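You operate a simulated robot arm through the tools that you are given. There is no shell and no other tool. Be economical: measure what you need, move in short steps, check, and stop when the job is done.

Carry out the task below with a simulated robot arm. There is one attempt and no reset: what you move stays moved.

TASK
Blow out the oiler's motor and lay it in the rack's empty cradle.
Fine: press the oiler button once, for one AIR cycle; end with the lever on CLOSED and the hood closed.

The check looks at the end state, three seconds after you hand in, the way a careful person would. Anything else that was tipped, shoved, dropped, spilled or broken makes it a failure.

THE ROBOT
A 7-joint arm with a two-finger parallel gripper, fixed in place. Base frame: the origin is at the foot of the arm, x ahead of it, y to its left, z up. Readings come in mm, rad, newtons and seconds.
With the tool pointing down near the work surface it reaches from about 220 to 600 mm from the base axis. Its first joint turns from -1.152 to 1.152 rad. Payload 2.6 kg.
Tool frame: the origin (TCP) lies between the finger pads and is the grasp point; the fingertips stand 30 mm ahead of it; z points along the fingers, y is the line along which they close. Largest opening 94 mm; finger width 28, thickness 10; the body of the gripper, 50 by 96 mm, starts 55 mm behind the TCP.
Orientation is that of the tool frame in the base frame, as a unit quaternion [x, y, z, w]. With the fingers straight down and closing along the base's y, the tool's x points along the base's -x, its y along +y and its z along -z.

THE INTERFACE
- The arm moves only by the tool jog_arm. Its argument "deltas" is a list of rows, each an object (a shift or turn left out is 0, a gripper value left out holds the last) with "dp": the shift along the tool's x, y, z in mm, a list of three; "rot": the turn, a rotation vector about the tool's x, y, z in rad, a list of three. In form: [{"dp": [dx, dy, dz], "rot": [ax, ay, az]}, ...]. A call has 1 to 20 rows; each row is the pose to reach, as a shift and turn from the pose commanded when the call began, along the tool's axes at that moment. "fingers" is the finger opening in mm, from 0 to 94, set as the call begins (left out, the last holds). Each row takes 0.2 s and may step no farther than 50 mm and 0.15 rad from the row before; otherwise, or with a gripper value out of range, the whole call is refused. Where a pose cannot be reached the arm comes as near as it can. A force on the tool above 40 N (or 10 N above the force at the start of the call, whichever is more), or a blocked arm, ends the call early, and 0.2 s more pass. Each finger travels about 72 mm/s and halts on what it meets, pressing with about 28 N; the grip force reading is that of the motor and also rises with nothing between the fingers. The clock runs only during rows and for 0.2 s after the last one: add rows that repeat a pose to give the fingers time. The reply holds the time, the measured pose of the TCP, the force on the tool along the base axes, the opening and the grip force, in the units named above and with some noise, with the torque about the TCP (base axes, N m) and any sound that the robot's microphone picked up.
- Cameras (640 x 400 px; columns grow to the right, rows downward): "scene" is fixed at [47.2, 445, 562]; the picture's right is [-0.77, -0.64, 0.00], its down [-0.43, 0.52, -0.74] and it looks along [0.47, -0.57, -0.67] (base axes); focal length 214 px, centre (320, 200). "wrist" rides on the gripper at [76, 14, -103] in the tool frame; the picture's right is [-0.18, 0.98, 0.00], its down [-0.75, -0.14, -0.64] and it looks along [-0.63, -0.12, 0.77] (tool axes); focal length 243 px, centre (320, 200). There is no depth. A picture from a camera that has moved, and an enlarged one, comes with that camera's place and axes in the base frame and with its lens. The place of the scene camera against the robot may be out by one fixed shift of up to 25 mm in any direction.
- grab_frame(camera): a new picture of that camera. It takes no simulated time.
- inspect(camera, box): a new picture of the part [left, top, right, bottom] of that camera's present view, enlarged. It takes no simulated time.
- sign_off(): hands the job in; it is judged then, once.

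Go step by step. Nothing tells you positions but the pictures and the camera data: compare them with the known pose of the tool, close in by small moves and look again before you grip or let go. The budget is 120 turns and 68 pictures, counting those below and the enlarged ones. Unless the task says otherwise, let go and move clear before handing in, and close with one line.

The tools are called by a JSON object that holds its "op" and its "data". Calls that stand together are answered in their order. jog_arm: Moves the arm, as the interface text tells. Its arguments: {"type":"object","properties":{"deltas":{"type":"array"},"fingers":{"type":"number"}},"required":["deltas"]} The other tools are called the same way: grab_frame (camera) takes a picture; inspect (camera, box) takes an enlarged picture of a part of a camera's view; sign_off () hands the job in.

At the start:

```text
t: 0.0
eef_pos: [389.8, -31.4, 335.2]
tool_rot: [0.0, 1.0, 0.0, 0.0]
wrist_force: [1.2, 0.0, -0.5]
moment: [0.03, 0.02, -0.01]
gripper_width: 94.1
grip_force: 0.1
```

scene: 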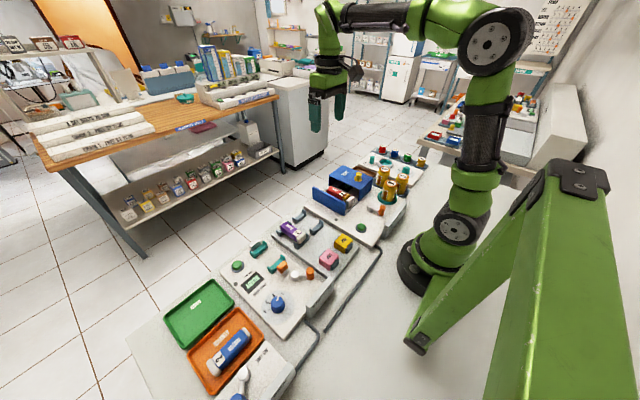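
wrist: 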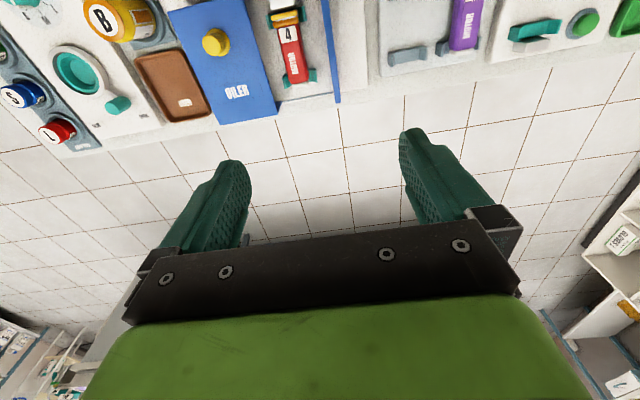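

I see a row of stations on a bench, with a blue oiler in the middle. I'll enlarge the views to read labels.

{"op": "inspect", "data": {"camera": "scene", "box": [290, 140, 430, 250]}}

{"op": "inspect", "data": {"camera": "scene", "box": [190, 200, 370, 340]}}

{"op": "inspect", "data": {"camera": "wrist", "box": [0, 0, 360, 160]}}

{"op": "inspect", "data": {"camera": "wrist", "box": [340, 0, 640, 140]}}

```text
3.64 times, centred on (360, 195) of scene
camera zoom: at [47.2, 445.0, 562.0], right [-0.77, -0.64, 0.0], down [-0.43, 0.52, -0.74], along [0.47, -0.57, -0.67], focal length 780 px, centre (174, 218)
```

zoom: 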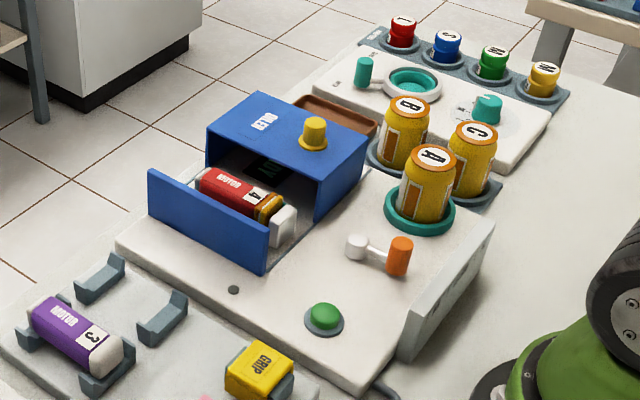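

```text
2.86 times, centred on (280, 270) of scene
camera zoom: at [47.2, 445.0, 562.0], right [-0.77, -0.64, 0.0], down [-0.43, 0.52, -0.74], along [0.47, -0.57, -0.67], focal length 613 px, centre (434, 0)
```

zoom: 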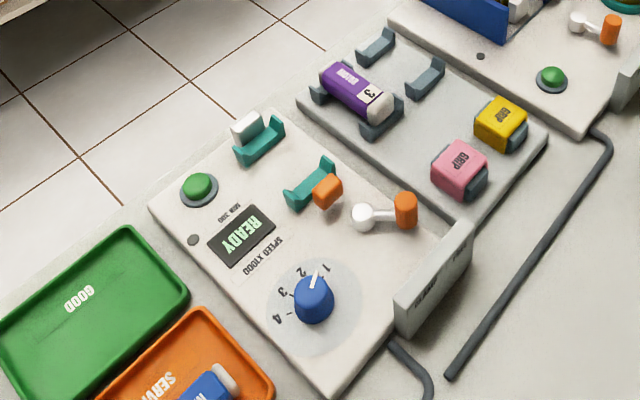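

```text
1.78 times, centred on (180, 80) of wrist
camera zoom: at [312.6, -17.2, 437.6], right [0.18, 0.98, 0.0], down [0.75, -0.14, 0.64], along [0.63, -0.12, -0.77], focal length 431 px, centre (569, 413)
```

zoom: 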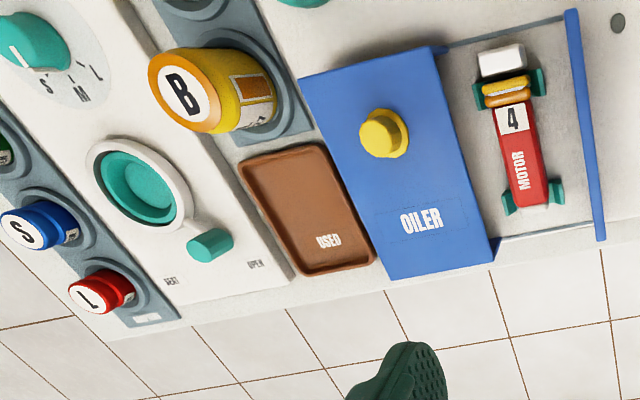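

```text
2.13 times, centred on (490, 70) of wrist
camera zoom: at [312.6, -17.2, 437.6], right [0.18, 0.98, 0.0], down [0.75, -0.14, 0.64], along [0.63, -0.12, -0.77], focal length 518 px, centre (-43, 477)
```

zoom: 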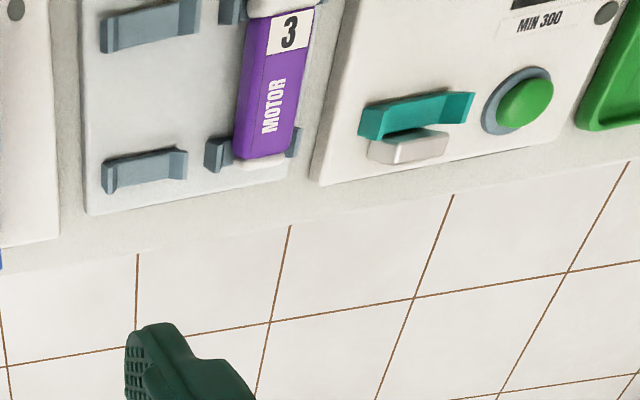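

The oiler's hood looks like a sliding blue box with a yellow knob, with motor 4 in its cradle. I'll move the arm back to see the lever, the button and their labels.

{"op": "jog_arm", "data": {"deltas": [{"dp": [40, 0, 0]}, {"dp": [80, 0, 0]}, {"dp": [120, 0, 0]}, {"dp": [140, 0, 0]}]}}

{"op": "grab_frame", "data": {"camera": "wrist"}}

```text
t: 1.0
eef_pos: [250.0, -32.2, 335.1]
tool_rot: [0.0, 1.0, 0.0, 0.0]
wrist_force: [0.3, 0.1, -0.4]
moment: [0.0, 0.02, -0.03]
gripper_width: 93.9
grip_force: 0.1
```

```text
61 pictures are left
camera wrist: at [172.3, -18.0, 437.5], right [0.18, 0.98, 0.0], down [0.75, -0.14, 0.64], along [0.63, -0.12, -0.77], focal length 243 px, centre (320, 200)
```

wrist: 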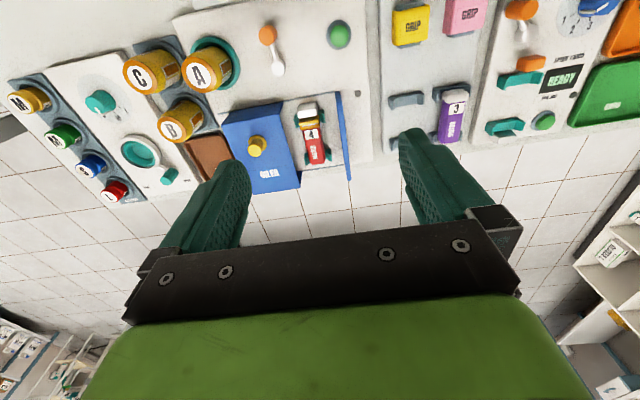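

{"op": "inspect", "data": {"camera": "wrist", "box": [170, 0, 380, 130]}}

{"op": "inspect", "data": {"camera": "wrist", "box": [180, 80, 400, 200]}}

```text
3.05 times, centred on (275, 65) of wrist
camera zoom: at [172.3, -18.0, 437.5], right [0.18, 0.98, 0.0], down [0.75, -0.14, 0.64], along [0.63, -0.12, -0.77], focal length 739 px, centre (457, 611)
```

zoom: 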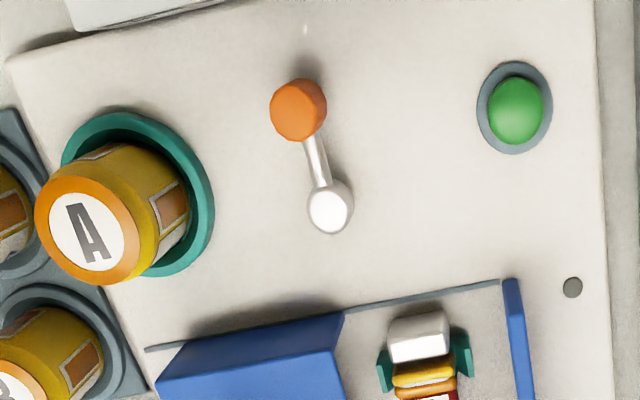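

```text
2.91 times, centred on (290, 140) of wrist
camera zoom: at [172.3, -18.0, 437.5], right [0.18, 0.98, 0.0], down [0.75, -0.14, 0.64], along [0.63, -0.12, -0.77], focal length 706 px, centre (407, 374)
```

zoom: 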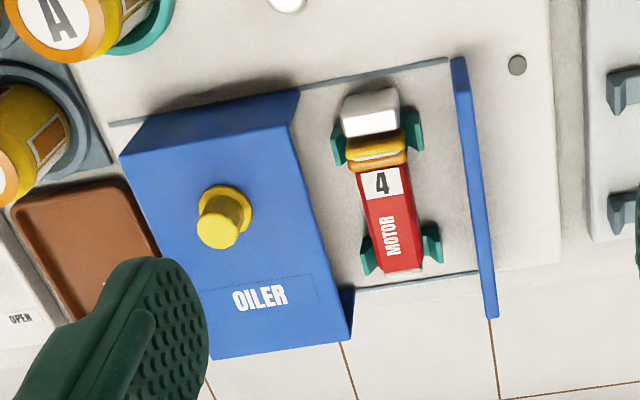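

{"op": "inspect", "data": {"camera": "scene", "box": [360, 190, 430, 240]}}

{"op": "inspect", "data": {"camera": "scene", "box": [290, 260, 360, 330]}}

```text
8.00 times, centred on (395, 215) of scene
camera zoom: at [47.2, 445.0, 562.0], right [-0.77, -0.64, 0.0], down [-0.43, 0.52, -0.74], along [0.47, -0.57, -0.67], focal length 1716 px, centre (-280, 80)
```

zoom: 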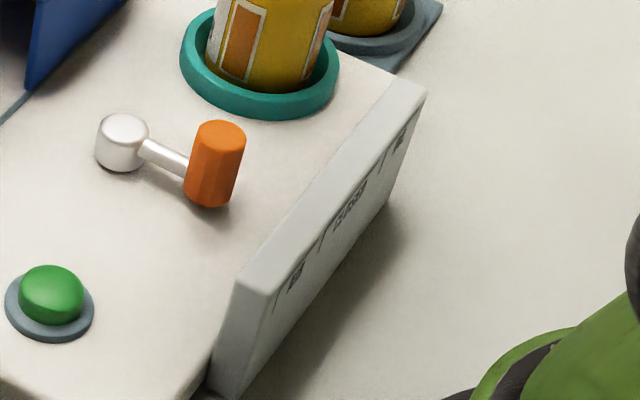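

```text
5.71 times, centred on (325, 295) of scene
camera zoom: at [47.2, 445.0, 562.0], right [-0.77, -0.64, 0.0], down [-0.43, 0.52, -0.74], along [0.47, -0.57, -0.67], focal length 1226 px, centre (291, -343)
```

zoom: 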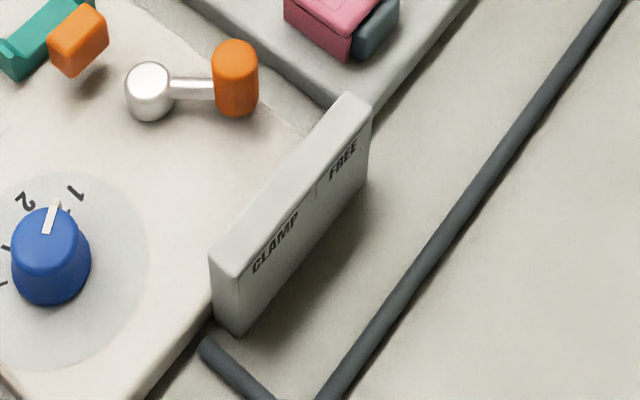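

{"op": "inspect", "data": {"camera": "scene", "box": [390, 202, 415, 230]}}

```text
14.29 times, centred on (402, 216) of scene
camera zoom: at [47.2, 445.0, 562.0], right [-0.77, -0.64, 0.0], down [-0.43, 0.52, -0.74], along [0.47, -0.57, -0.67], focal length 3064 px, centre (-859, -29)
```

zoom: 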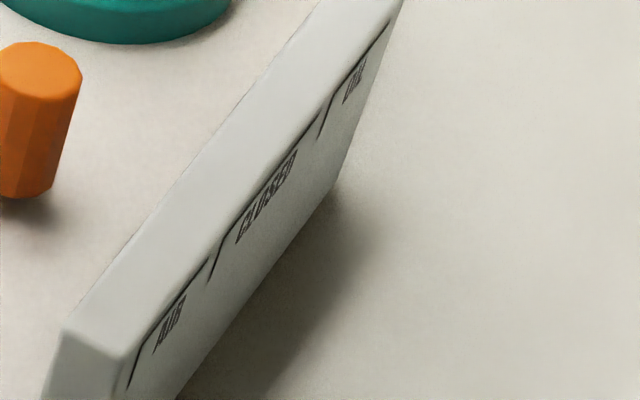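

{"op": "inspect", "data": {"camera": "scene", "box": [394, 223, 401, 230]}}

{"op": "inspect", "data": {"camera": "scene", "box": [401, 203, 408, 210]}}

{"op": "inspect", "data": {"camera": "scene", "box": [335, 160, 400, 225]}}

```text
16.00 times, centred on (398, 226) of scene
camera zoom: at [47.2, 445.0, 562.0], right [-0.77, -0.64, 0.0], down [-0.43, 0.52, -0.74], along [0.47, -0.57, -0.67], focal length 3432 px, centre (-920, -224)
```

zoom: 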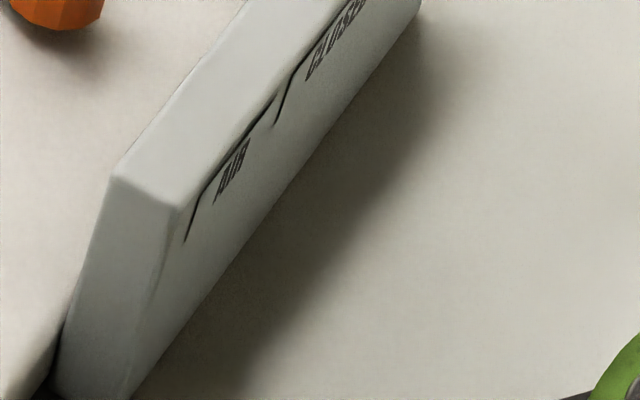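

```text
16.00 times, centred on (404, 206) of scene
camera zoom: at [47.2, 445.0, 562.0], right [-0.77, -0.64, 0.0], down [-0.43, 0.52, -0.74], along [0.47, -0.57, -0.67], focal length 3432 px, centre (-1032, 96)
```

zoom: 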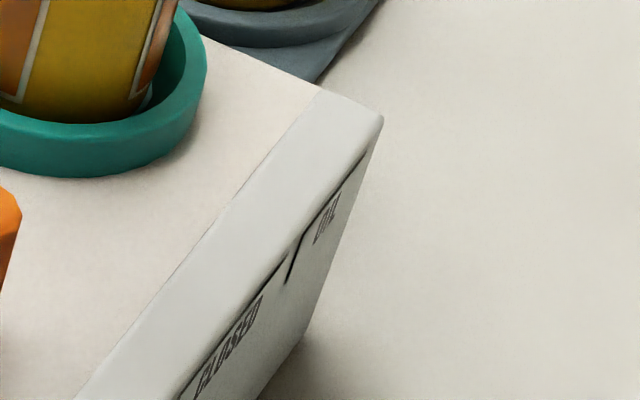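

```text
6.15 times, centred on (368, 192) of scene
camera zoom: at [47.2, 445.0, 562.0], right [-0.77, -0.64, 0.0], down [-0.43, 0.52, -0.74], along [0.47, -0.57, -0.67], focal length 1320 px, centre (28, 246)
```

zoom: 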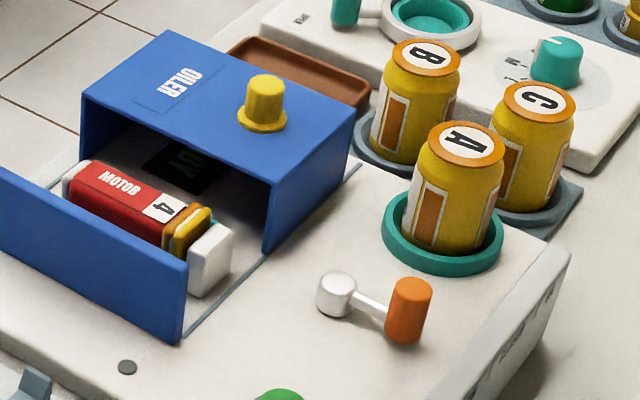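

AIR is the +y lever position, CLOSED the middle (the present one) and OIL the -y one. I'll lower the arm and take a second view to triangulate the button and lever.

{"op": "jog_arm", "data": {"deltas": [{"dp": [5, 0, 40]}, {"dp": [10, 0, 80]}, {"dp": [15, 0, 110]}], "fingers": 0}}

{"op": "inspect", "data": {"camera": "wrist", "box": [100, 0, 500, 180]}}

```text
t: 1.8
eef_pos: [235.3, -32.3, 223.6]
tool_rot: [0.0, 1.0, 0.0, 0.001]
wrist_force: [0.1, -0.6, -0.4]
moment: [0.0, 0.01, 0.0]
gripper_width: 0.0
grip_force: 16.2
```

```text
1.60 times, centred on (300, 90) of wrist
camera zoom: at [157.3, -17.5, 326.5], right [0.18, 0.98, 0.0], down [0.75, -0.14, 0.64], along [0.63, -0.12, -0.77], focal length 388 px, centre (352, 376)
```

zoom: 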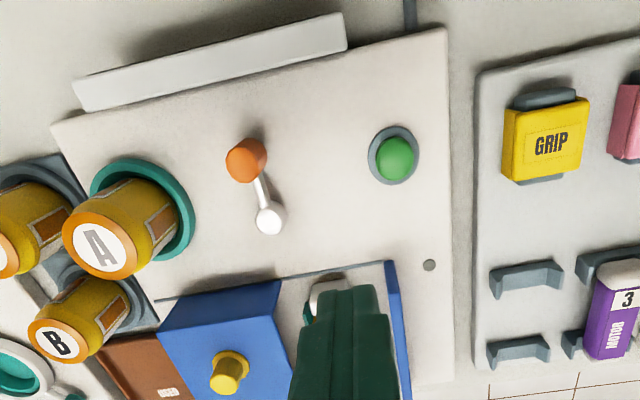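

Lever pivot is about (237,-95), its handle about (200,-95, top ~45); button about (217,0), deck z about 19. I'll straddle the handle with open fingers, approaching from above.

{"op": "jog_arm", "data": {"deltas": [{"dp": [8, -20, 25]}, {"dp": [16, -40, 50]}, {"dp": [24, -56, 75]}, {"dp": [28, -63, 104]}, {"dp": [28, -63, 104]}], "fingers": 56}}

{"op": "grab_frame", "data": {"camera": "wrist"}}

{"op": "inspect", "data": {"camera": "scene", "box": [335, 130, 435, 240]}}

```text
t: 3.0
eef_pos: [205.4, -93.3, 118.8]
tool_rot: [0.0, 1.0, 0.0, 0.0]
wrist_force: [0.0, 0.2, 0.6]
moment: [-0.02, 0.0, 0.01]
gripper_width: 56.0
grip_force: 0.1
```

```text
51 pictures are left
camera wrist: at [127.3, -78.4, 221.0], right [0.18, 0.98, 0.0], down [0.75, -0.14, 0.64], along [0.63, -0.12, -0.77], focal length 243 px, centre (320, 200)
```

wrist: 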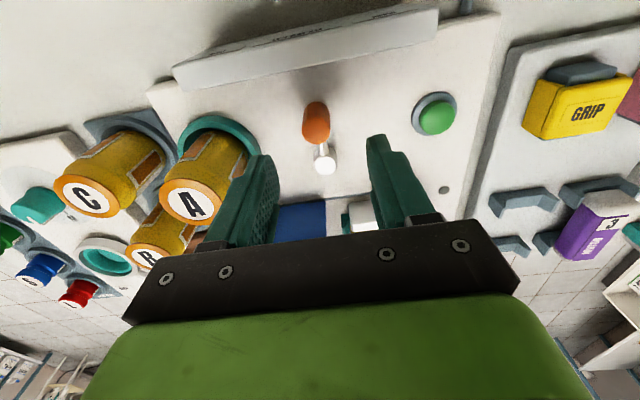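

```text
3.64 times, centred on (385, 185) of scene
camera zoom: at [47.2, 445.0, 562.0], right [-0.77, -0.64, 0.0], down [-0.43, 0.52, -0.74], along [0.47, -0.57, -0.67], focal length 780 px, centre (84, 254)
```

zoom: 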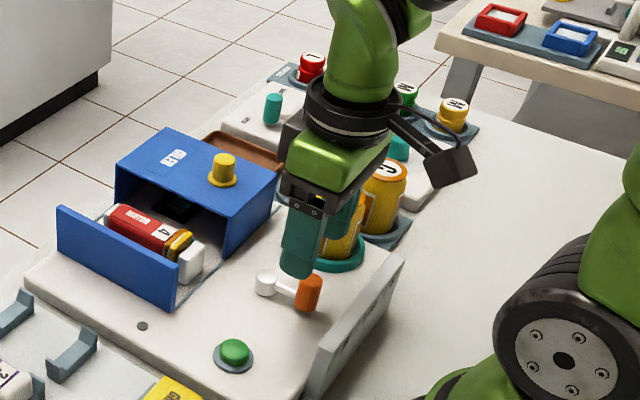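

The handle is centred at y about -95 between the fingers, top about z 55. I'll descend around it.

{"op": "jog_arm", "data": {"deltas": [{"dp": [0, -2, 20]}, {"dp": [0, -2, 40]}, {"dp": [0, -2, 58]}, {"dp": [0, -2, 58]}]}}

{"op": "grab_frame", "data": {"camera": "wrist"}}

```text
t: 4.0
eef_pos: [206.2, -96.8, 60.9]
tool_rot: [0.0, 1.0, 0.001, 0.001]
wrist_force: [0.2, 0.2, 0.2]
moment: [-0.02, -0.01, -0.01]
gripper_width: 55.8
grip_force: 0.1
```

```text
49 pictures are left
camera wrist: at [128.9, -82.1, 163.6], right [0.18, 0.98, 0.0], down [0.75, -0.14, 0.64], along [0.63, -0.12, -0.77], focal length 243 px, centre (320, 200)
```

wrist: 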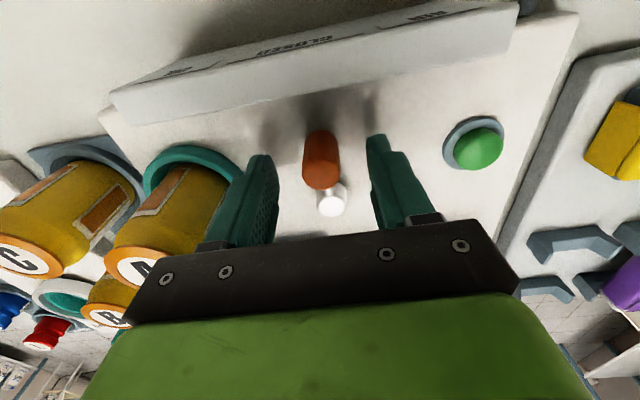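

I'll close loosely around the handle and swing it toward +y (AIR) along its arc in small steps.

{"op": "jog_arm", "data": {"deltas": [{"dp": [0, 0, 0]}, {"dp": [0, 0, 0]}, {"dp": [0, 5, 0]}, {"dp": [-1, 10, 0]}, {"dp": [-3, 15, 0]}, {"dp": [-5, 20, 0]}], "fingers": 22}}

{"op": "grab_frame", "data": {"camera": "wrist"}}

```text
t: 5.4
eef_pos: [208.7, -82.5, 64.5]
tool_rot: [0.01, 1.0, -0.001, -0.003]
wrist_force: [-15.6, -7.5, 36.5]
moment: [-0.7, 0.54, -0.46]
gripper_width: 21.5
grip_force: 44.6
stopped in row 6: the force on the tool passed its limit at 46 N (the readings are from after the stop); the commanded pose is now the measured one
```

```text
48 pictures are left
camera wrist: at [132.6, -66.0, 166.7], right [0.2, 0.98, 0.0], down [0.75, -0.15, 0.64], along [0.63, -0.13, -0.77], focal length 243 px, centre (320, 200)
```

wrist: 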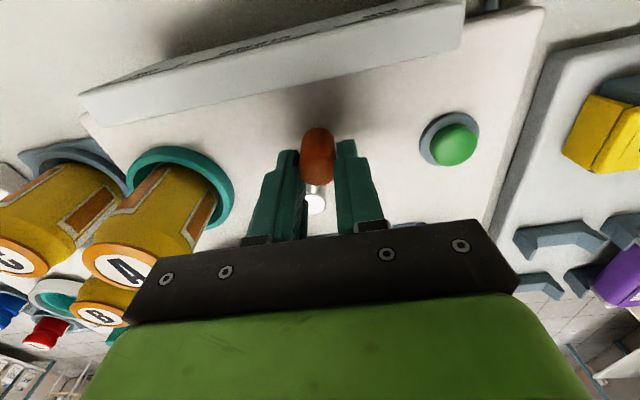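

The lever has moved about 20°, but one finger corner is jamming against the lever rod. I'll open, yaw the tool to follow the lever, and look.

{"op": "jog_arm", "data": {"deltas": [{"dp": [0, 0, 0]}, {"dp": [0, 0, 0], "rot": [0, 0, 0.12]}, {"dp": [0, 0, 0], "rot": [0, 0, 0.24]}, {"dp": [0, 0, 0], "rot": [0, 0, 0.36]}, {"dp": [0, 0, 0], "rot": [0, 0, 0.36]}], "fingers": 46}}

{"op": "grab_frame", "data": {"camera": "wrist"}}

```text
t: 6.6
eef_pos: [209.6, -82.1, 63.3]
tool_rot: [0.187, 0.982, -0.002, -0.001]
wrist_force: [0.2, 1.0, -0.1]
moment: [-0.01, 0.0, 0.0]
gripper_width: 46.2
grip_force: 0.1
```

```text
47 pictures are left
camera wrist: at [143.6, -39.7, 165.9], right [0.53, 0.85, 0.0], down [0.65, -0.41, 0.64], along [0.54, -0.34, -0.77], focal length 243 px, centre (320, 200)
```

wrist: 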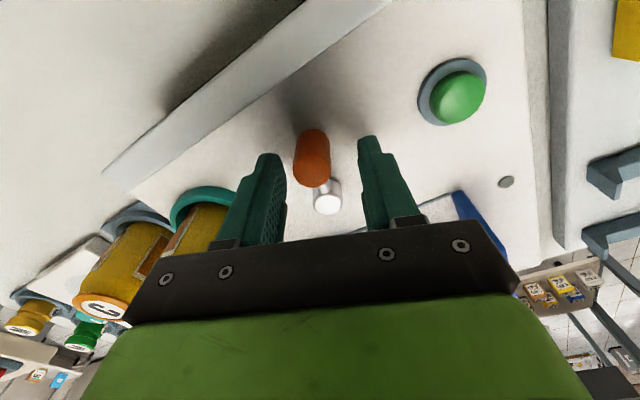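

{"op": "jog_arm", "data": {"deltas": [{"dp": [6, 0, 0]}, {"dp": [6, 0, 0]}, {"dp": [6, 0, 0]}, {"dp": [5.9, 3.7, 0], "rot": [0, 0, 0.1]}, {"dp": [5.2, 7.4, 0], "rot": [0, 0, 0.2]}, {"dp": [4.4, 10.2, 0], "rot": [0, 0, 0.28]}], "fingers": 24}}

{"op": "grab_frame", "data": {"camera": "wrist"}}

```text
t: 8.0
eef_pos: [211.4, -70.5, 63.9]
tool_rot: [0.323, 0.947, -0.002, -0.003]
wrist_force: [-0.7, -1.2, -0.8]
moment: [-0.03, -0.01, 0.02]
gripper_width: 24.4
grip_force: 0.8
out of reach, approached as far as the arm can: row 1, 2, 3, 4, 5, 6
```

```text
46 pictures are left
camera wrist: at [160.9, -12.7, 166.5], right [0.75, 0.67, -0.01], down [0.51, -0.57, 0.64], along [0.42, -0.48, -0.77], focal length 243 px, centre (320, 200)
```

wrist: 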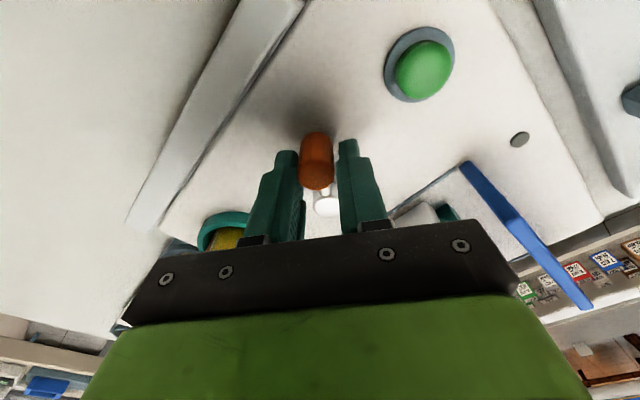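

{"op": "jog_arm", "data": {"deltas": [{"dp": [-0.5, 3.7, 0], "rot": [0, 0, 0.1]}, {"dp": [-1.2, 7.4, 0], "rot": [0, 0, 0.2]}]}}

{"op": "inspect", "data": {"camera": "scene", "box": [350, 180, 430, 240]}}

```text
t: 8.6
eef_pos: [220.1, -66.4, 64.6]
tool_rot: [0.415, 0.91, -0.002, -0.002]
wrist_force: [0.1, 0.1, -0.2]
moment: [-0.02, 0.0, -0.02]
gripper_width: 24.0
grip_force: 0.1
```

```text
6.67 times, centred on (390, 210) of scene
camera zoom: at [47.2, 445.0, 562.0], right [-0.77, -0.64, 0.0], down [-0.43, 0.52, -0.74], along [0.47, -0.57, -0.67], focal length 1430 px, centre (-147, 133)
```

zoom: 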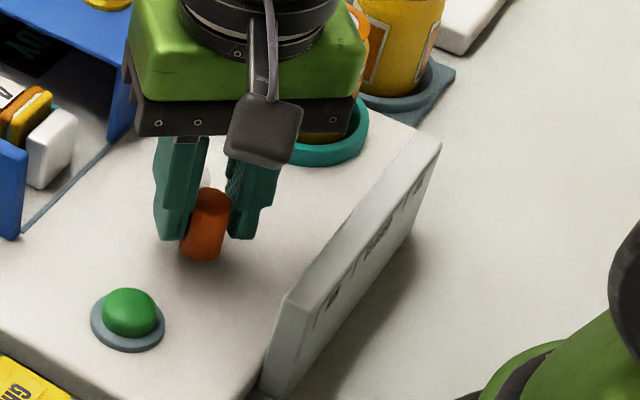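

{"op": "jog_arm", "data": {"deltas": [{"dp": [0, 0, 0]}, {"dp": [0, 0, 0]}, {"dp": [0, 0, -30]}, {"dp": [0, 0, -60]}], "fingers": 50}}

{"op": "grab_frame", "data": {"camera": "wrist"}}

```text
t: 9.6
eef_pos: [220.9, -65.8, 123.1]
tool_rot: [0.414, 0.91, -0.002, -0.001]
wrist_force: [-0.5, 0.0, 0.7]
moment: [0.0, 0.0, 0.02]
gripper_width: 49.9
grip_force: 0.0
```

```text
44 pictures are left
camera wrist: at [180.0, 1.5, 225.6], right [0.86, 0.51, 0.0], down [0.39, -0.66, 0.64], along [0.32, -0.55, -0.77], focal length 243 px, centre (320, 200)
```

wrist: 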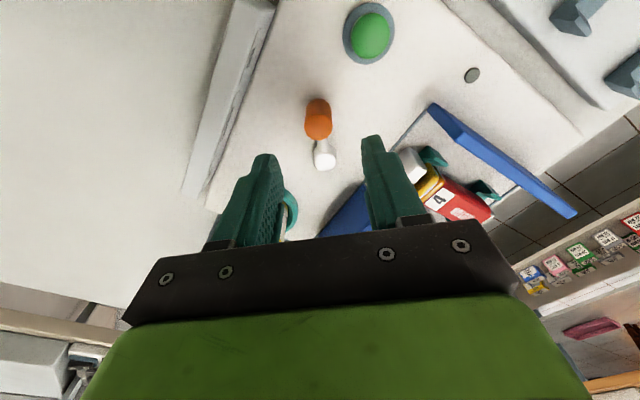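

The lever is at about 45–50°, on the AIR side. Next I'll rise, straighten the tool and go above the hood knob to look at it.

{"op": "jog_arm", "data": {"deltas": [{"dp": [0, 0, -35], "rot": [0, 0, -0.14]}, {"dp": [0, 0, -67], "rot": [0, 0, -0.28]}, {"dp": [-33, 7, -67], "rot": [0, 0, -0.43]}, {"dp": [-66, 15, -67], "rot": [0, 0, -0.57]}, {"dp": [-100, 22, -67], "rot": [0, 0, -0.71]}, {"dp": [-133.4, 29.6, -67], "rot": [0, 0, -0.855]}, {"dp": [-133.4, 29.6, -67], "rot": [0, 0, -0.855]}], "fingers": 56}}

{"op": "grab_frame", "data": {"camera": "wrist"}}

{"op": "inspect", "data": {"camera": "scene", "box": [330, 150, 430, 240]}}

```text
t: 11.2
eef_pos: [329.5, -147.5, 192.8]
tool_rot: [-0.001, 1.0, -0.001, -0.002]
wrist_force: [-0.2, 0.3, 0.0]
moment: [0.0, -0.01, 0.01]
gripper_width: 56.1
grip_force: 0.1
```

```text
43 pictures are left
camera wrist: at [252.5, -133.5, 295.7], right [0.18, 0.98, 0.0], down [0.76, -0.14, 0.64], along [0.63, -0.12, -0.77], focal length 243 px, centre (320, 200)
```

wrist: 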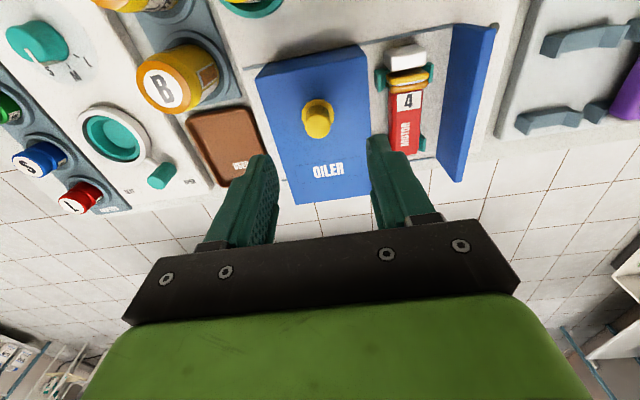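

```text
4.44 times, centred on (380, 195) of scene
camera zoom: at [47.2, 444.9, 562.0], right [-0.77, -0.64, 0.0], down [-0.43, 0.52, -0.74], along [0.47, -0.57, -0.67], focal length 953 px, centre (53, 222)
```

zoom: 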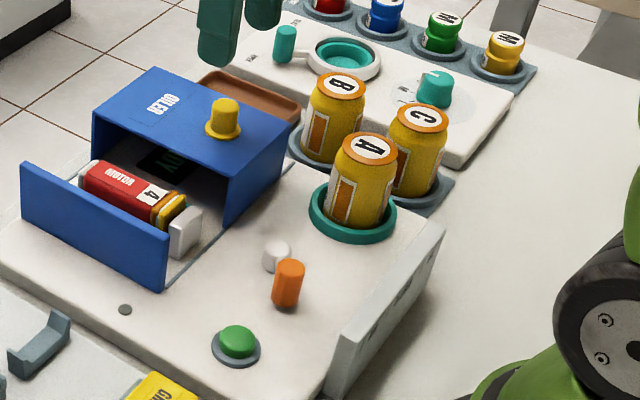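

I'll lower around the knob (about 332,-149).

{"op": "jog_arm", "data": {"deltas": [{"dp": [-2, -2, 30]}, {"dp": [-2, -2, 60]}, {"dp": [-2, -2, 80]}, {"dp": [-2, -2, 80]}]}}

{"op": "grab_frame", "data": {"camera": "wrist"}}

{"op": "inspect", "data": {"camera": "scene", "box": [310, 140, 410, 220]}}

```text
t: 12.2
eef_pos: [332.1, -148.2, 110.3]
tool_rot: [0.0, 1.0, -0.001, -0.002]
wrist_force: [0.0, -0.3, -0.9]
moment: [0.01, 0.01, -0.01]
gripper_width: 56.2
grip_force: 0.1
```

```text
41 pictures are left
camera wrist: at [254.3, -135.0, 213.4], right [0.18, 0.98, 0.0], down [0.76, -0.14, 0.64], along [0.63, -0.12, -0.77], focal length 243 px, centre (320, 200)
```

wrist: 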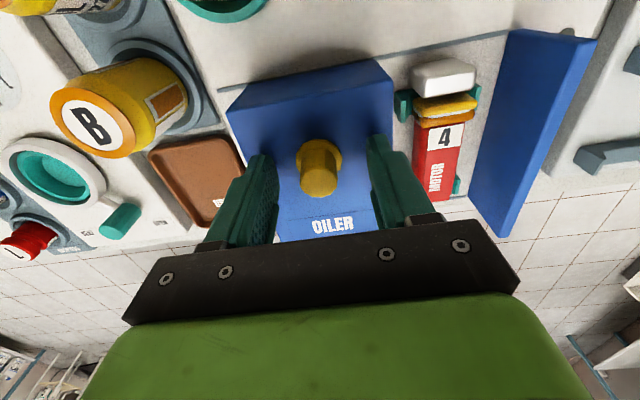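

```text
5.00 times, centred on (360, 180) of scene
camera zoom: at [47.2, 445.0, 562.0], right [-0.77, -0.64, 0.0], down [-0.43, 0.52, -0.74], along [0.47, -0.57, -0.67], focal length 1072 px, centre (120, 300)
```

zoom: 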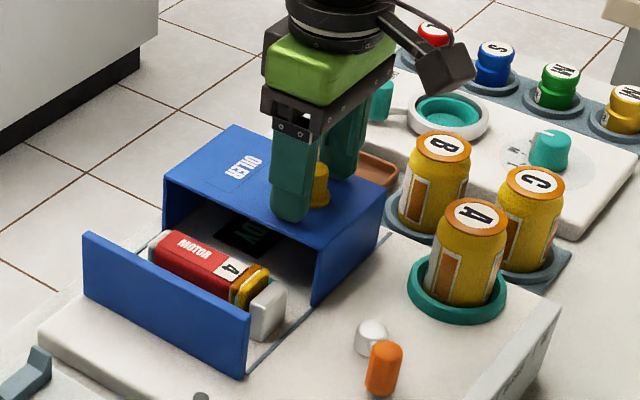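

{"op": "jog_arm", "data": {"deltas": [{"dp": [0, 0, 0]}, {"dp": [0, 0, 0]}, {"dp": [0, 0, 0]}, {"dp": [0, 6, 0]}, {"dp": [0, 12, 0]}, {"dp": [0, 18, 0]}, {"dp": [0, 24, 0]}], "fingers": 10}}

{"op": "inspect", "data": {"camera": "scene", "box": [310, 140, 410, 220]}}

```text
t: 13.8
eef_pos: [332.0, -126.8, 111.6]
tool_rot: [0.0, 1.0, -0.002, -0.001]
wrist_force: [-1.2, -0.6, -2.4]
moment: [0.47, -0.96, -0.11]
gripper_width: 21.2
grip_force: 44.6
```

```text
5.00 times, centred on (360, 180) of scene
camera zoom: at [47.2, 444.9, 562.0], right [-0.77, -0.64, 0.0], down [-0.43, 0.52, -0.74], along [0.47, -0.57, -0.67], focal length 1072 px, centre (120, 300)
```

zoom: 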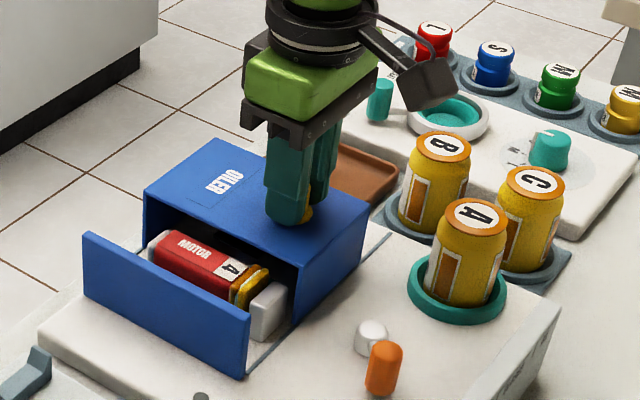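

The hood slides toward +y with little force. I'll keep going until it closes.

{"op": "jog_arm", "data": {"deltas": [{"dp": [0, 8, 0]}, {"dp": [0, 16, 0]}, {"dp": [0, 24, 0]}, {"dp": [0, 32, 0]}, {"dp": [0, 40, 0]}, {"dp": [0, 46, 0]}, {"dp": [0, 52, 0]}, {"dp": [0, 57, 0]}, {"dp": [0, 62, 0]}, {"dp": [0, 67, 0]}]}}

{"op": "inspect", "data": {"camera": "scene", "box": [310, 140, 410, 220]}}

```text
t: 16.2
eef_pos: [330.7, -65.6, 111.1]
tool_rot: [0.002, 1.0, -0.006, 0.0]
wrist_force: [0.9, -3.9, -0.5]
moment: [0.73, 0.22, 0.07]
gripper_width: 21.4
grip_force: 44.8
stopped in row 10: the force on the tool passed its limit at 42 N (the readings are from after the stop); the commanded pose is now the measured one
```

```text
5.00 times, centred on (360, 180) of scene
camera zoom: at [47.2, 445.0, 562.0], right [-0.77, -0.64, 0.0], down [-0.43, 0.52, -0.74], along [0.47, -0.57, -0.67], focal length 1072 px, centre (120, 300)
```

zoom: 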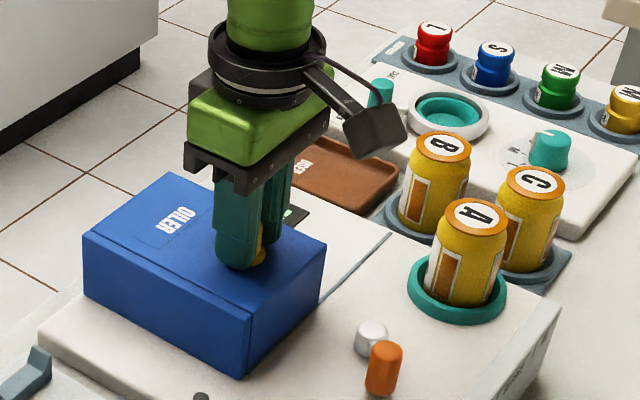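

Hood is closed against the end wall. Releasing, rising, and moving above the button.

{"op": "jog_arm", "data": {"deltas": [{"dp": [0, 0, 0]}, {"dp": [0, 0, 0]}, {"dp": [0, 0, -30]}, {"dp": [0, 0, -60]}, {"dp": [0, 0, -70]}], "fingers": 56}}

{"op": "jog_arm", "data": {"deltas": [{"dp": [35, 20, 0]}, {"dp": [70, 42, 0]}, {"dp": [108, 66, 0]}, {"dp": [108, 66, 40]}, {"dp": [108, 66, 60]}, {"dp": [108, 66, 60]}], "fingers": 0}}

{"op": "grab_frame", "data": {"camera": "wrist"}}

{"op": "inspect", "data": {"camera": "scene", "box": [310, 140, 420, 240]}}

```text
t: 17.4
eef_pos: [331.5, -64.4, 180.1]
tool_rot: [0.001, 1.0, -0.006, 0.0]
wrist_force: [-0.4, -0.1, 0.8]
moment: [0.01, 0.0, -0.04]
gripper_width: 55.8
grip_force: 0.0
```

```text
t: 18.8
eef_pos: [220.4, 2.0, 119.5]
tool_rot: [0.002, 1.0, -0.006, 0.0]
wrist_force: [-0.5, -0.3, 0.1]
moment: [-0.04, -0.03, 0.01]
gripper_width: 0.1
grip_force: 27.7
```

```text
37 pictures are left
camera wrist: at [142.7, 17.5, 221.0], right [0.19, 0.98, -0.01], down [0.75, -0.14, 0.64], along [0.63, -0.13, -0.77], focal length 243 px, centre (320, 200)
```

wrist: 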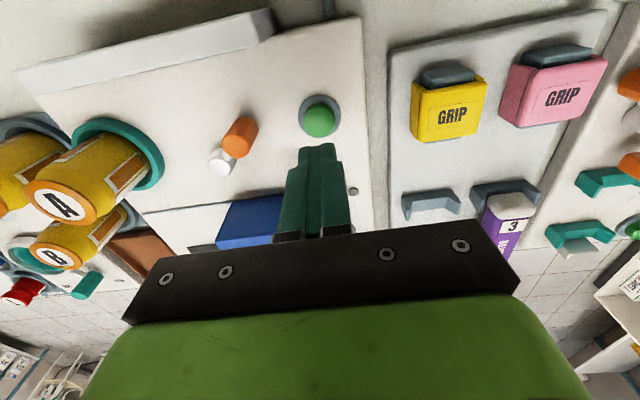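

```text
4.00 times, centred on (365, 190) of scene
camera zoom: at [47.2, 445.0, 562.0], right [-0.77, -0.64, 0.0], down [-0.43, 0.52, -0.74], along [0.47, -0.57, -0.67], focal length 858 px, centre (140, 240)
```

zoom: 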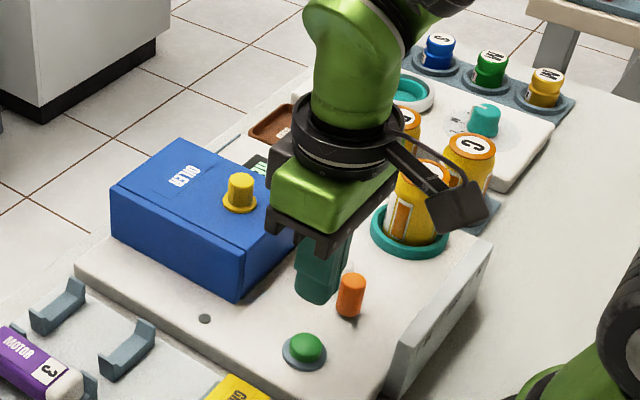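

Button at about (215,1); the closed fingertips are over it. I'll press down slowly until resistance, then lift.

{"op": "jog_arm", "data": {"deltas": [{"dp": [3, -1, 30]}, {"dp": [3, -1, 45]}, {"dp": [3, -1, 50]}, {"dp": [3, -1, 53]}, {"dp": [3, -1, 56]}]}}

```text
t: 20.0
eef_pos: [225.5, 1.8, 64.8]
tool_rot: [0.002, 1.0, -0.005, -0.001]
wrist_force: [0.5, 0.3, 0.1]
moment: [-0.01, -0.01, 0.01]
gripper_width: 0.1
grip_force: 27.6
out of reach, approached as far as the arm can: row 2, 3, 4, 5
```

{"op": "jog_arm", "data": {"deltas": [{"dp": [3, 0, 2]}, {"dp": [3, 0, 4]}, {"dp": [3, 0, 6]}, {"dp": [3, 0, 8]}]}}

{"op": "inspect", "data": {"camera": "scene", "box": [350, 170, 420, 240]}}

```text
t: 21.0
eef_pos: [226.7, -0.1, 58.7]
tool_rot: [0.002, 1.0, -0.005, -0.001]
wrist_force: [-2.7, 1.7, 5.9]
moment: [0.08, 0.08, -0.01]
gripper_width: 0.0
grip_force: 27.7
out of reach, approached as far as the arm can: row 1, 2, 3, 4
heard: click
```

```text
5.71 times, centred on (385, 205) of scene
camera zoom: at [47.2, 445.0, 562.0], right [-0.77, -0.64, 0.0], down [-0.43, 0.52, -0.74], along [0.47, -0.57, -0.67], focal length 1226 px, centre (-51, 171)
```

zoom: 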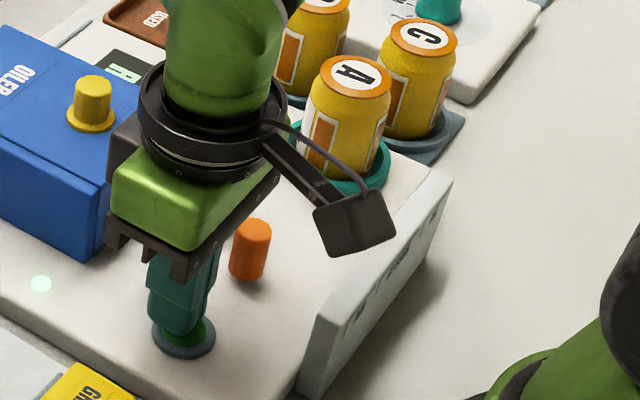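

A click was heard, the lamp is lit and the display shows "A…". I'll lift and wait.

{"op": "jog_arm", "data": {"deltas": [{"dp": [0, 0, -20]}, {"dp": [0, 0, -50]}, {"dp": [0, 0, -90]}, {"dp": [-30, 30, -120]}, {"dp": [-60, 60, -120]}, {"dp": [-60, 60, -120]}]}}

{"op": "inspect", "data": {"camera": "scene", "box": [310, 140, 420, 240]}}

```text
refused: row 4 steps farther than a row can; nothing moved
```

```text
4.00 times, centred on (365, 190) of scene
camera zoom: at [47.2, 445.0, 562.0], right [-0.77, -0.64, 0.0], down [-0.43, 0.52, -0.74], along [0.47, -0.57, -0.67], focal length 858 px, centre (140, 240)
```

zoom: 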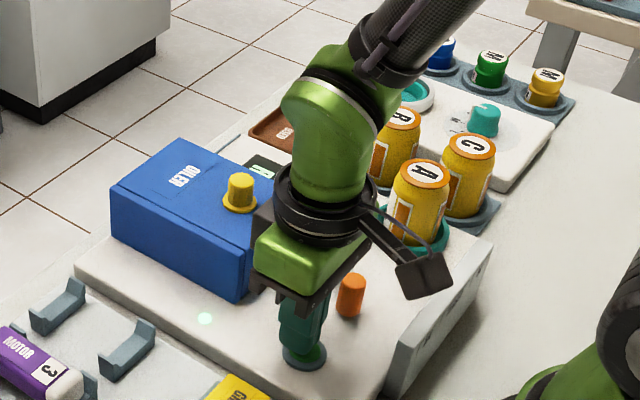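

{"op": "jog_arm", "data": {"deltas": [{"dp": [0, 0, -20]}, {"dp": [0, 0, -50]}, {"dp": [0, 0, -90]}, {"dp": [-20, 20, -120]}, {"dp": [-50, 50, -120]}, {"dp": [-50, 70, -120]}]}}

{"op": "inspect", "data": {"camera": "scene", "box": [310, 140, 420, 240]}}

```text
t: 22.4
eef_pos: [277.3, 72.7, 178.4]
tool_rot: [0.001, 1.0, -0.006, 0.0]
wrist_force: [0.9, -0.1, -0.4]
moment: [0.01, 0.0, -0.03]
gripper_width: 0.2
grip_force: 27.8
```

```text
4.00 times, centred on (365, 190) of scene
camera zoom: at [47.2, 444.9, 562.0], right [-0.77, -0.64, 0.0], down [-0.43, 0.52, -0.74], along [0.47, -0.57, -0.67], focal length 858 px, centre (140, 240)
```

zoom: 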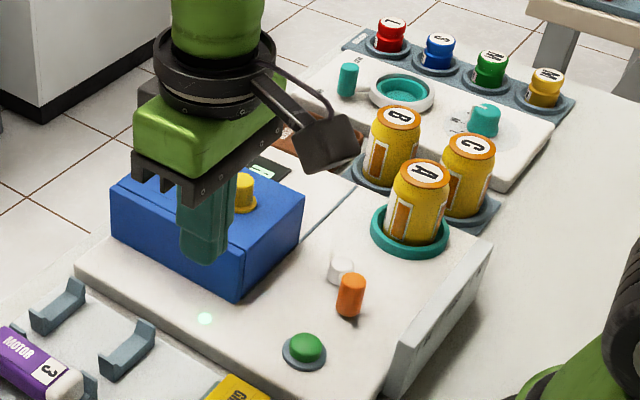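

The lamp is still lit, so the cycle is running. I'll wait here.

{"op": "jog_arm", "data": {"deltas": [{"dp": [0, 0, -20]}, {"dp": [0, 0, -40]}, {"dp": [0, 0, -60]}, {"dp": [0, 0, -60]}, {"dp": [0, 0, -60]}, {"dp": [0, 0, -60]}, {"dp": [0, 0, -60]}, {"dp": [0, 0, -60]}, {"dp": [0, 0, -60]}, {"dp": [0, 0, -60]}, {"dp": [0, 0, -60]}, {"dp": [0, 0, -60]}, {"dp": [0, 0, -60]}, {"dp": [0, 0, -60]}, {"dp": [0, 0, -60]}]}}

{"op": "grab_frame", "data": {"camera": "wrist"}}

{"op": "inspect", "data": {"camera": "scene", "box": [310, 140, 420, 240]}}

```text
t: 25.6
eef_pos: [275.6, 73.7, 237.1]
tool_rot: [0.001, 1.0, -0.006, 0.0]
wrist_force: [-0.2, -0.2, 0.0]
moment: [-0.04, 0.0, 0.0]
gripper_width: 0.0
grip_force: 28.4
```

```text
32 pictures are left
camera wrist: at [198.2, 89.3, 338.8], right [0.19, 0.98, -0.01], down [0.75, -0.14, 0.64], along [0.63, -0.13, -0.77], focal length 243 px, centre (320, 200)
```

wrist: 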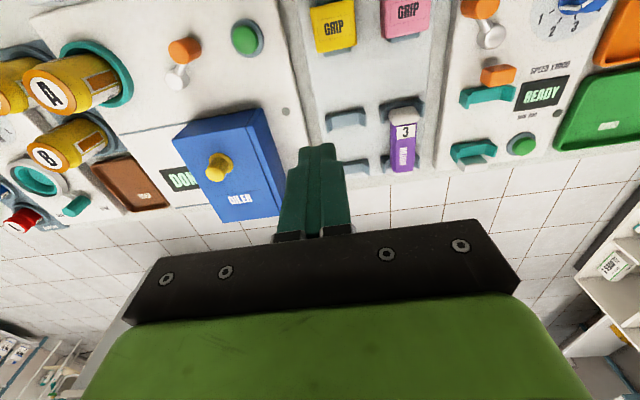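

```text
4.00 times, centred on (365, 190) of scene
camera zoom: at [47.2, 445.0, 562.0], right [-0.77, -0.64, 0.0], down [-0.43, 0.52, -0.74], along [0.47, -0.57, -0.67], focal length 858 px, centre (140, 240)
```

zoom: 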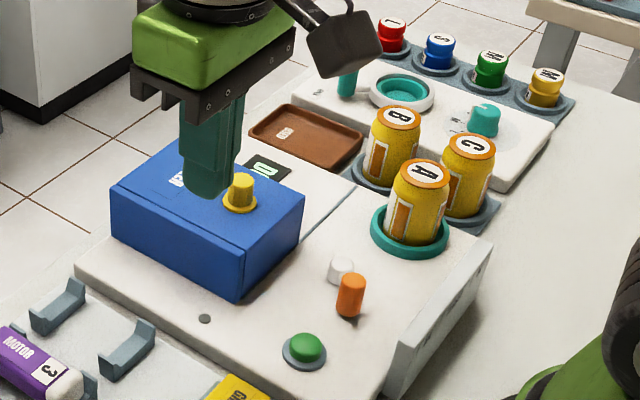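

The display reads "DONE" and the lamp is off. Next I'll return the lever to CLOSED, going above it with the tool yawed as before.

{"op": "jog_arm", "data": {"deltas": [{"dp": [8, -25, 10], "rot": [0, 0, 0.14]}, {"dp": [18, -50, 20], "rot": [0, 0, 0.28]}, {"dp": [28, -75, 35], "rot": [0, 0, 0.43]}, {"dp": [38, -100, 50], "rot": [0, 0, 0.57]}, {"dp": [48, -120, 65], "rot": [0, 0, 0.71]}, {"dp": [55.6, -139.7, 87], "rot": [0, 0, 0.85]}, {"dp": [55.6, -139.7, 112], "rot": [0, 0, 0.85]}, {"dp": [55.6, -139.7, 112], "rot": [0, 0, 0.85]}], "fingers": 56}}

{"op": "grab_frame", "data": {"camera": "wrist"}}

```text
t: 27.4
eef_pos: [220.9, -67.6, 125.9]
tool_rot: [0.414, 0.91, -0.004, 0.002]
wrist_force: [-0.3, 0.0, 0.0]
moment: [-0.03, -0.02, 0.01]
gripper_width: 55.9
grip_force: 0.1
```

```text
30 pictures are left
camera wrist: at [180.2, -0.2, 227.5], right [0.86, 0.51, -0.01], down [0.39, -0.65, 0.65], along [0.33, -0.56, -0.76], focal length 243 px, centre (320, 200)
```

wrist: 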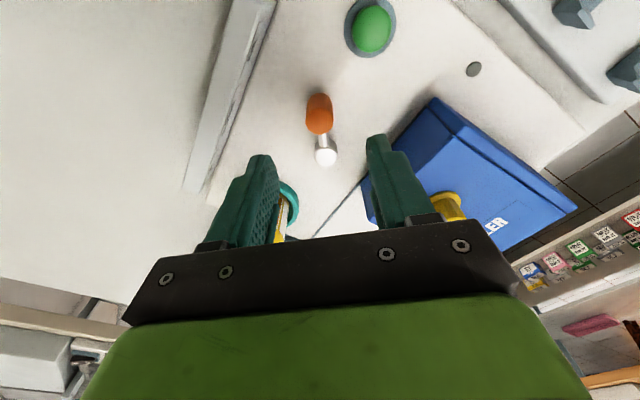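

{"op": "jog_arm", "data": {"deltas": [{"dp": [0, 0, 25]}, {"dp": [0, 0, 45]}, {"dp": [0, 0, 61]}, {"dp": [0, 0, 61]}]}}

{"op": "jog_arm", "data": {"deltas": [{"dp": [0, 0, 0]}, {"dp": [0, 0, 0]}, {"dp": [0, 0, 0]}, {"dp": [1.1, -5.2, 0], "rot": [0, 0, -0.14]}, {"dp": [0.5, -11.1, 0], "rot": [0, 0, -0.285]}, {"dp": [-1.1, -16.8, 0], "rot": [0, 0, -0.43]}], "fingers": 25}}

{"op": "grab_frame", "data": {"camera": "wrist"}}

```text
t: 28.4
eef_pos: [220.9, -69.6, 64.0]
tool_rot: [0.414, 0.91, -0.005, 0.002]
wrist_force: [-0.1, 0.7, -0.1]
moment: [-0.03, 0.01, 0.0]
gripper_width: 56.1
grip_force: 0.0
```

```text
t: 29.8
eef_pos: [211.3, -80.6, 65.1]
tool_rot: [0.209, 0.978, -0.006, -0.001]
wrist_force: [-0.3, 1.3, -1.2]
moment: [0.01, -0.01, -0.01]
gripper_width: 25.4
grip_force: 0.7
```

```text
29 pictures are left
camera wrist: at [145.6, -35.8, 167.6], right [0.57, 0.82, -0.01], down [0.63, -0.43, 0.64], along [0.53, -0.37, -0.76], focal length 243 px, centre (320, 200)
```

wrist: 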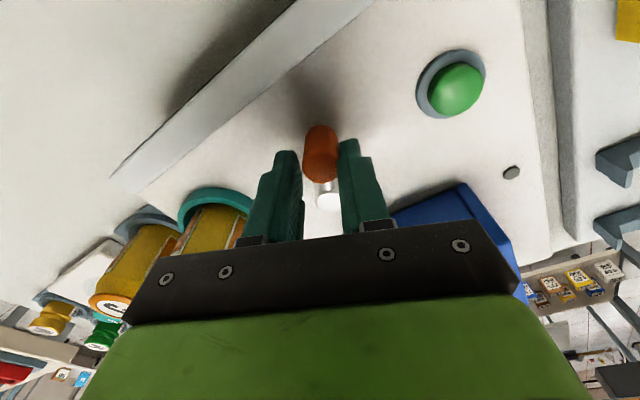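

{"op": "jog_arm", "data": {"deltas": [{"dp": [2.3, -5.6, 0], "rot": [0, 0, -0.14]}, {"dp": [1.0, -10.7, 0], "rot": [0, 0, -0.28]}, {"dp": [-0.9, -15, 0], "rot": [0, 0, -0.42]}, {"dp": [-0.9, -15, 0], "rot": [0, 0, -0.42]}]}}

{"op": "inspect", "data": {"camera": "scene", "box": [335, 160, 400, 225]}}

```text
t: 30.8
eef_pos: [205.2, -95.3, 67.3]
tool_rot: [-0.001, 1.0, -0.006, 0.0]
wrist_force: [0.4, 1.0, 0.4]
moment: [0.0, -0.01, -0.02]
gripper_width: 25.0
grip_force: 0.1
out of reach, approached as far as the arm can: row 1, 2
```

```text
6.15 times, centred on (368, 192) of scene
camera zoom: at [47.2, 445.0, 562.0], right [-0.77, -0.64, 0.0], down [-0.43, 0.52, -0.74], along [0.47, -0.57, -0.67], focal length 1320 px, centre (28, 246)
```

zoom: 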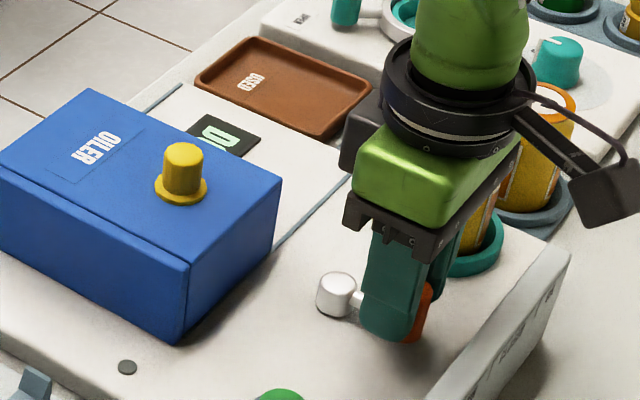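

The lever looks back in its original place. I'll release and lift, then check.

{"op": "jog_arm", "data": {"deltas": [{"dp": [0, 0, 0]}, {"dp": [0, 0, 0]}, {"dp": [0, 0, -40]}, {"dp": [0, 0, -85]}, {"dp": [-30, 5, -110]}, {"dp": [-75, 15, -110]}, {"dp": [-110, 25, -110]}, {"dp": [-126, 30, -110]}], "fingers": 56}}

{"op": "inspect", "data": {"camera": "scene", "box": [335, 160, 400, 225]}}

{"op": "grab_frame", "data": {"camera": "wrist"}}

```text
t: 32.6
eef_pos: [329.9, -61.5, 176.4]
tool_rot: [0.001, 1.0, -0.005, 0.0]
wrist_force: [-0.7, 0.1, -0.9]
moment: [0.01, 0.0, 0.0]
gripper_width: 55.8
grip_force: 0.1
```

```text
6.15 times, centred on (368, 192) of scene
camera zoom: at [47.2, 445.0, 562.0], right [-0.77, -0.64, 0.0], down [-0.43, 0.52, -0.74], along [0.47, -0.57, -0.67], focal length 1320 px, centre (28, 246)
```

zoom: 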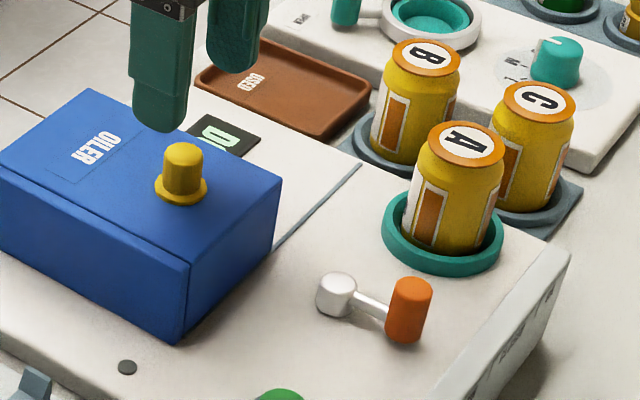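

```text
26 pictures are left
camera wrist: at [251.3, -45.5, 278.3], right [0.19, 0.98, -0.01], down [0.75, -0.14, 0.64], along [0.63, -0.13, -0.77], focal length 243 px, centre (320, 200)
```

wrist: 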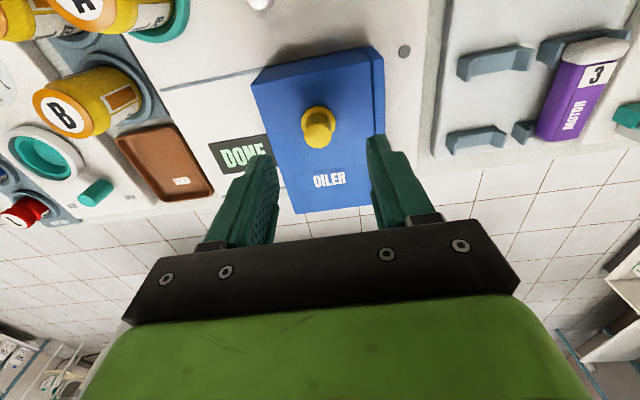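

The lever is exactly back at CLOSED and the hood is untouched. I'll now grip the knob and slide the hood open.

{"op": "jog_arm", "data": {"deltas": [{"dp": [-1, -3, 25]}, {"dp": [-1, -3, 50]}, {"dp": [-1, -3, 65]}, {"dp": [-1, -3, 65]}]}}

{"op": "jog_arm", "data": {"deltas": [{"dp": [0, 0, 0]}, {"dp": [0, 0, 0]}, {"dp": [0, 0, 0]}, {"dp": [0, -8, 0]}, {"dp": [0, -16, 0]}, {"dp": [0, -24, 0]}, {"dp": [0, -32, 0]}, {"dp": [0, -40, 0]}, {"dp": [0, -48, 0]}, {"dp": [0, -56, 0]}, {"dp": [0, -64, 0]}, {"dp": [0, -72, 0]}, {"dp": [0, -80, 0]}, {"dp": [0, -84, 0]}], "fingers": 10}}

{"op": "inspect", "data": {"camera": "scene", "box": [310, 140, 410, 220]}}

```text
t: 33.6
eef_pos: [329.0, -67.1, 111.6]
tool_rot: [0.002, 1.0, -0.006, 0.0]
wrist_force: [-0.2, 0.2, 0.6]
moment: [0.0, 0.02, 0.01]
gripper_width: 55.8
grip_force: 0.0
```

```text
t: 36.6
eef_pos: [329.9, -152.1, 109.7]
tool_rot: [0.003, 1.0, -0.006, -0.001]
wrist_force: [-27.6, -0.7, 24.1]
moment: [0.7, 0.09, 0.02]
gripper_width: 21.2
grip_force: 45.0
```

```text
5.00 times, centred on (360, 180) of scene
camera zoom: at [47.1, 445.0, 562.0], right [-0.77, -0.64, 0.0], down [-0.42, 0.52, -0.74], along [0.47, -0.57, -0.67], focal length 1072 px, centre (120, 300)
```

zoom: 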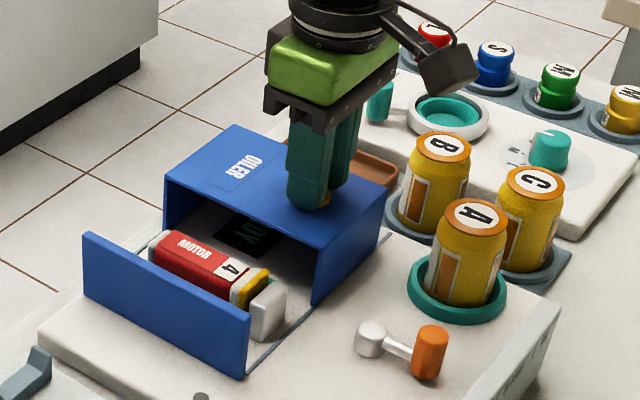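

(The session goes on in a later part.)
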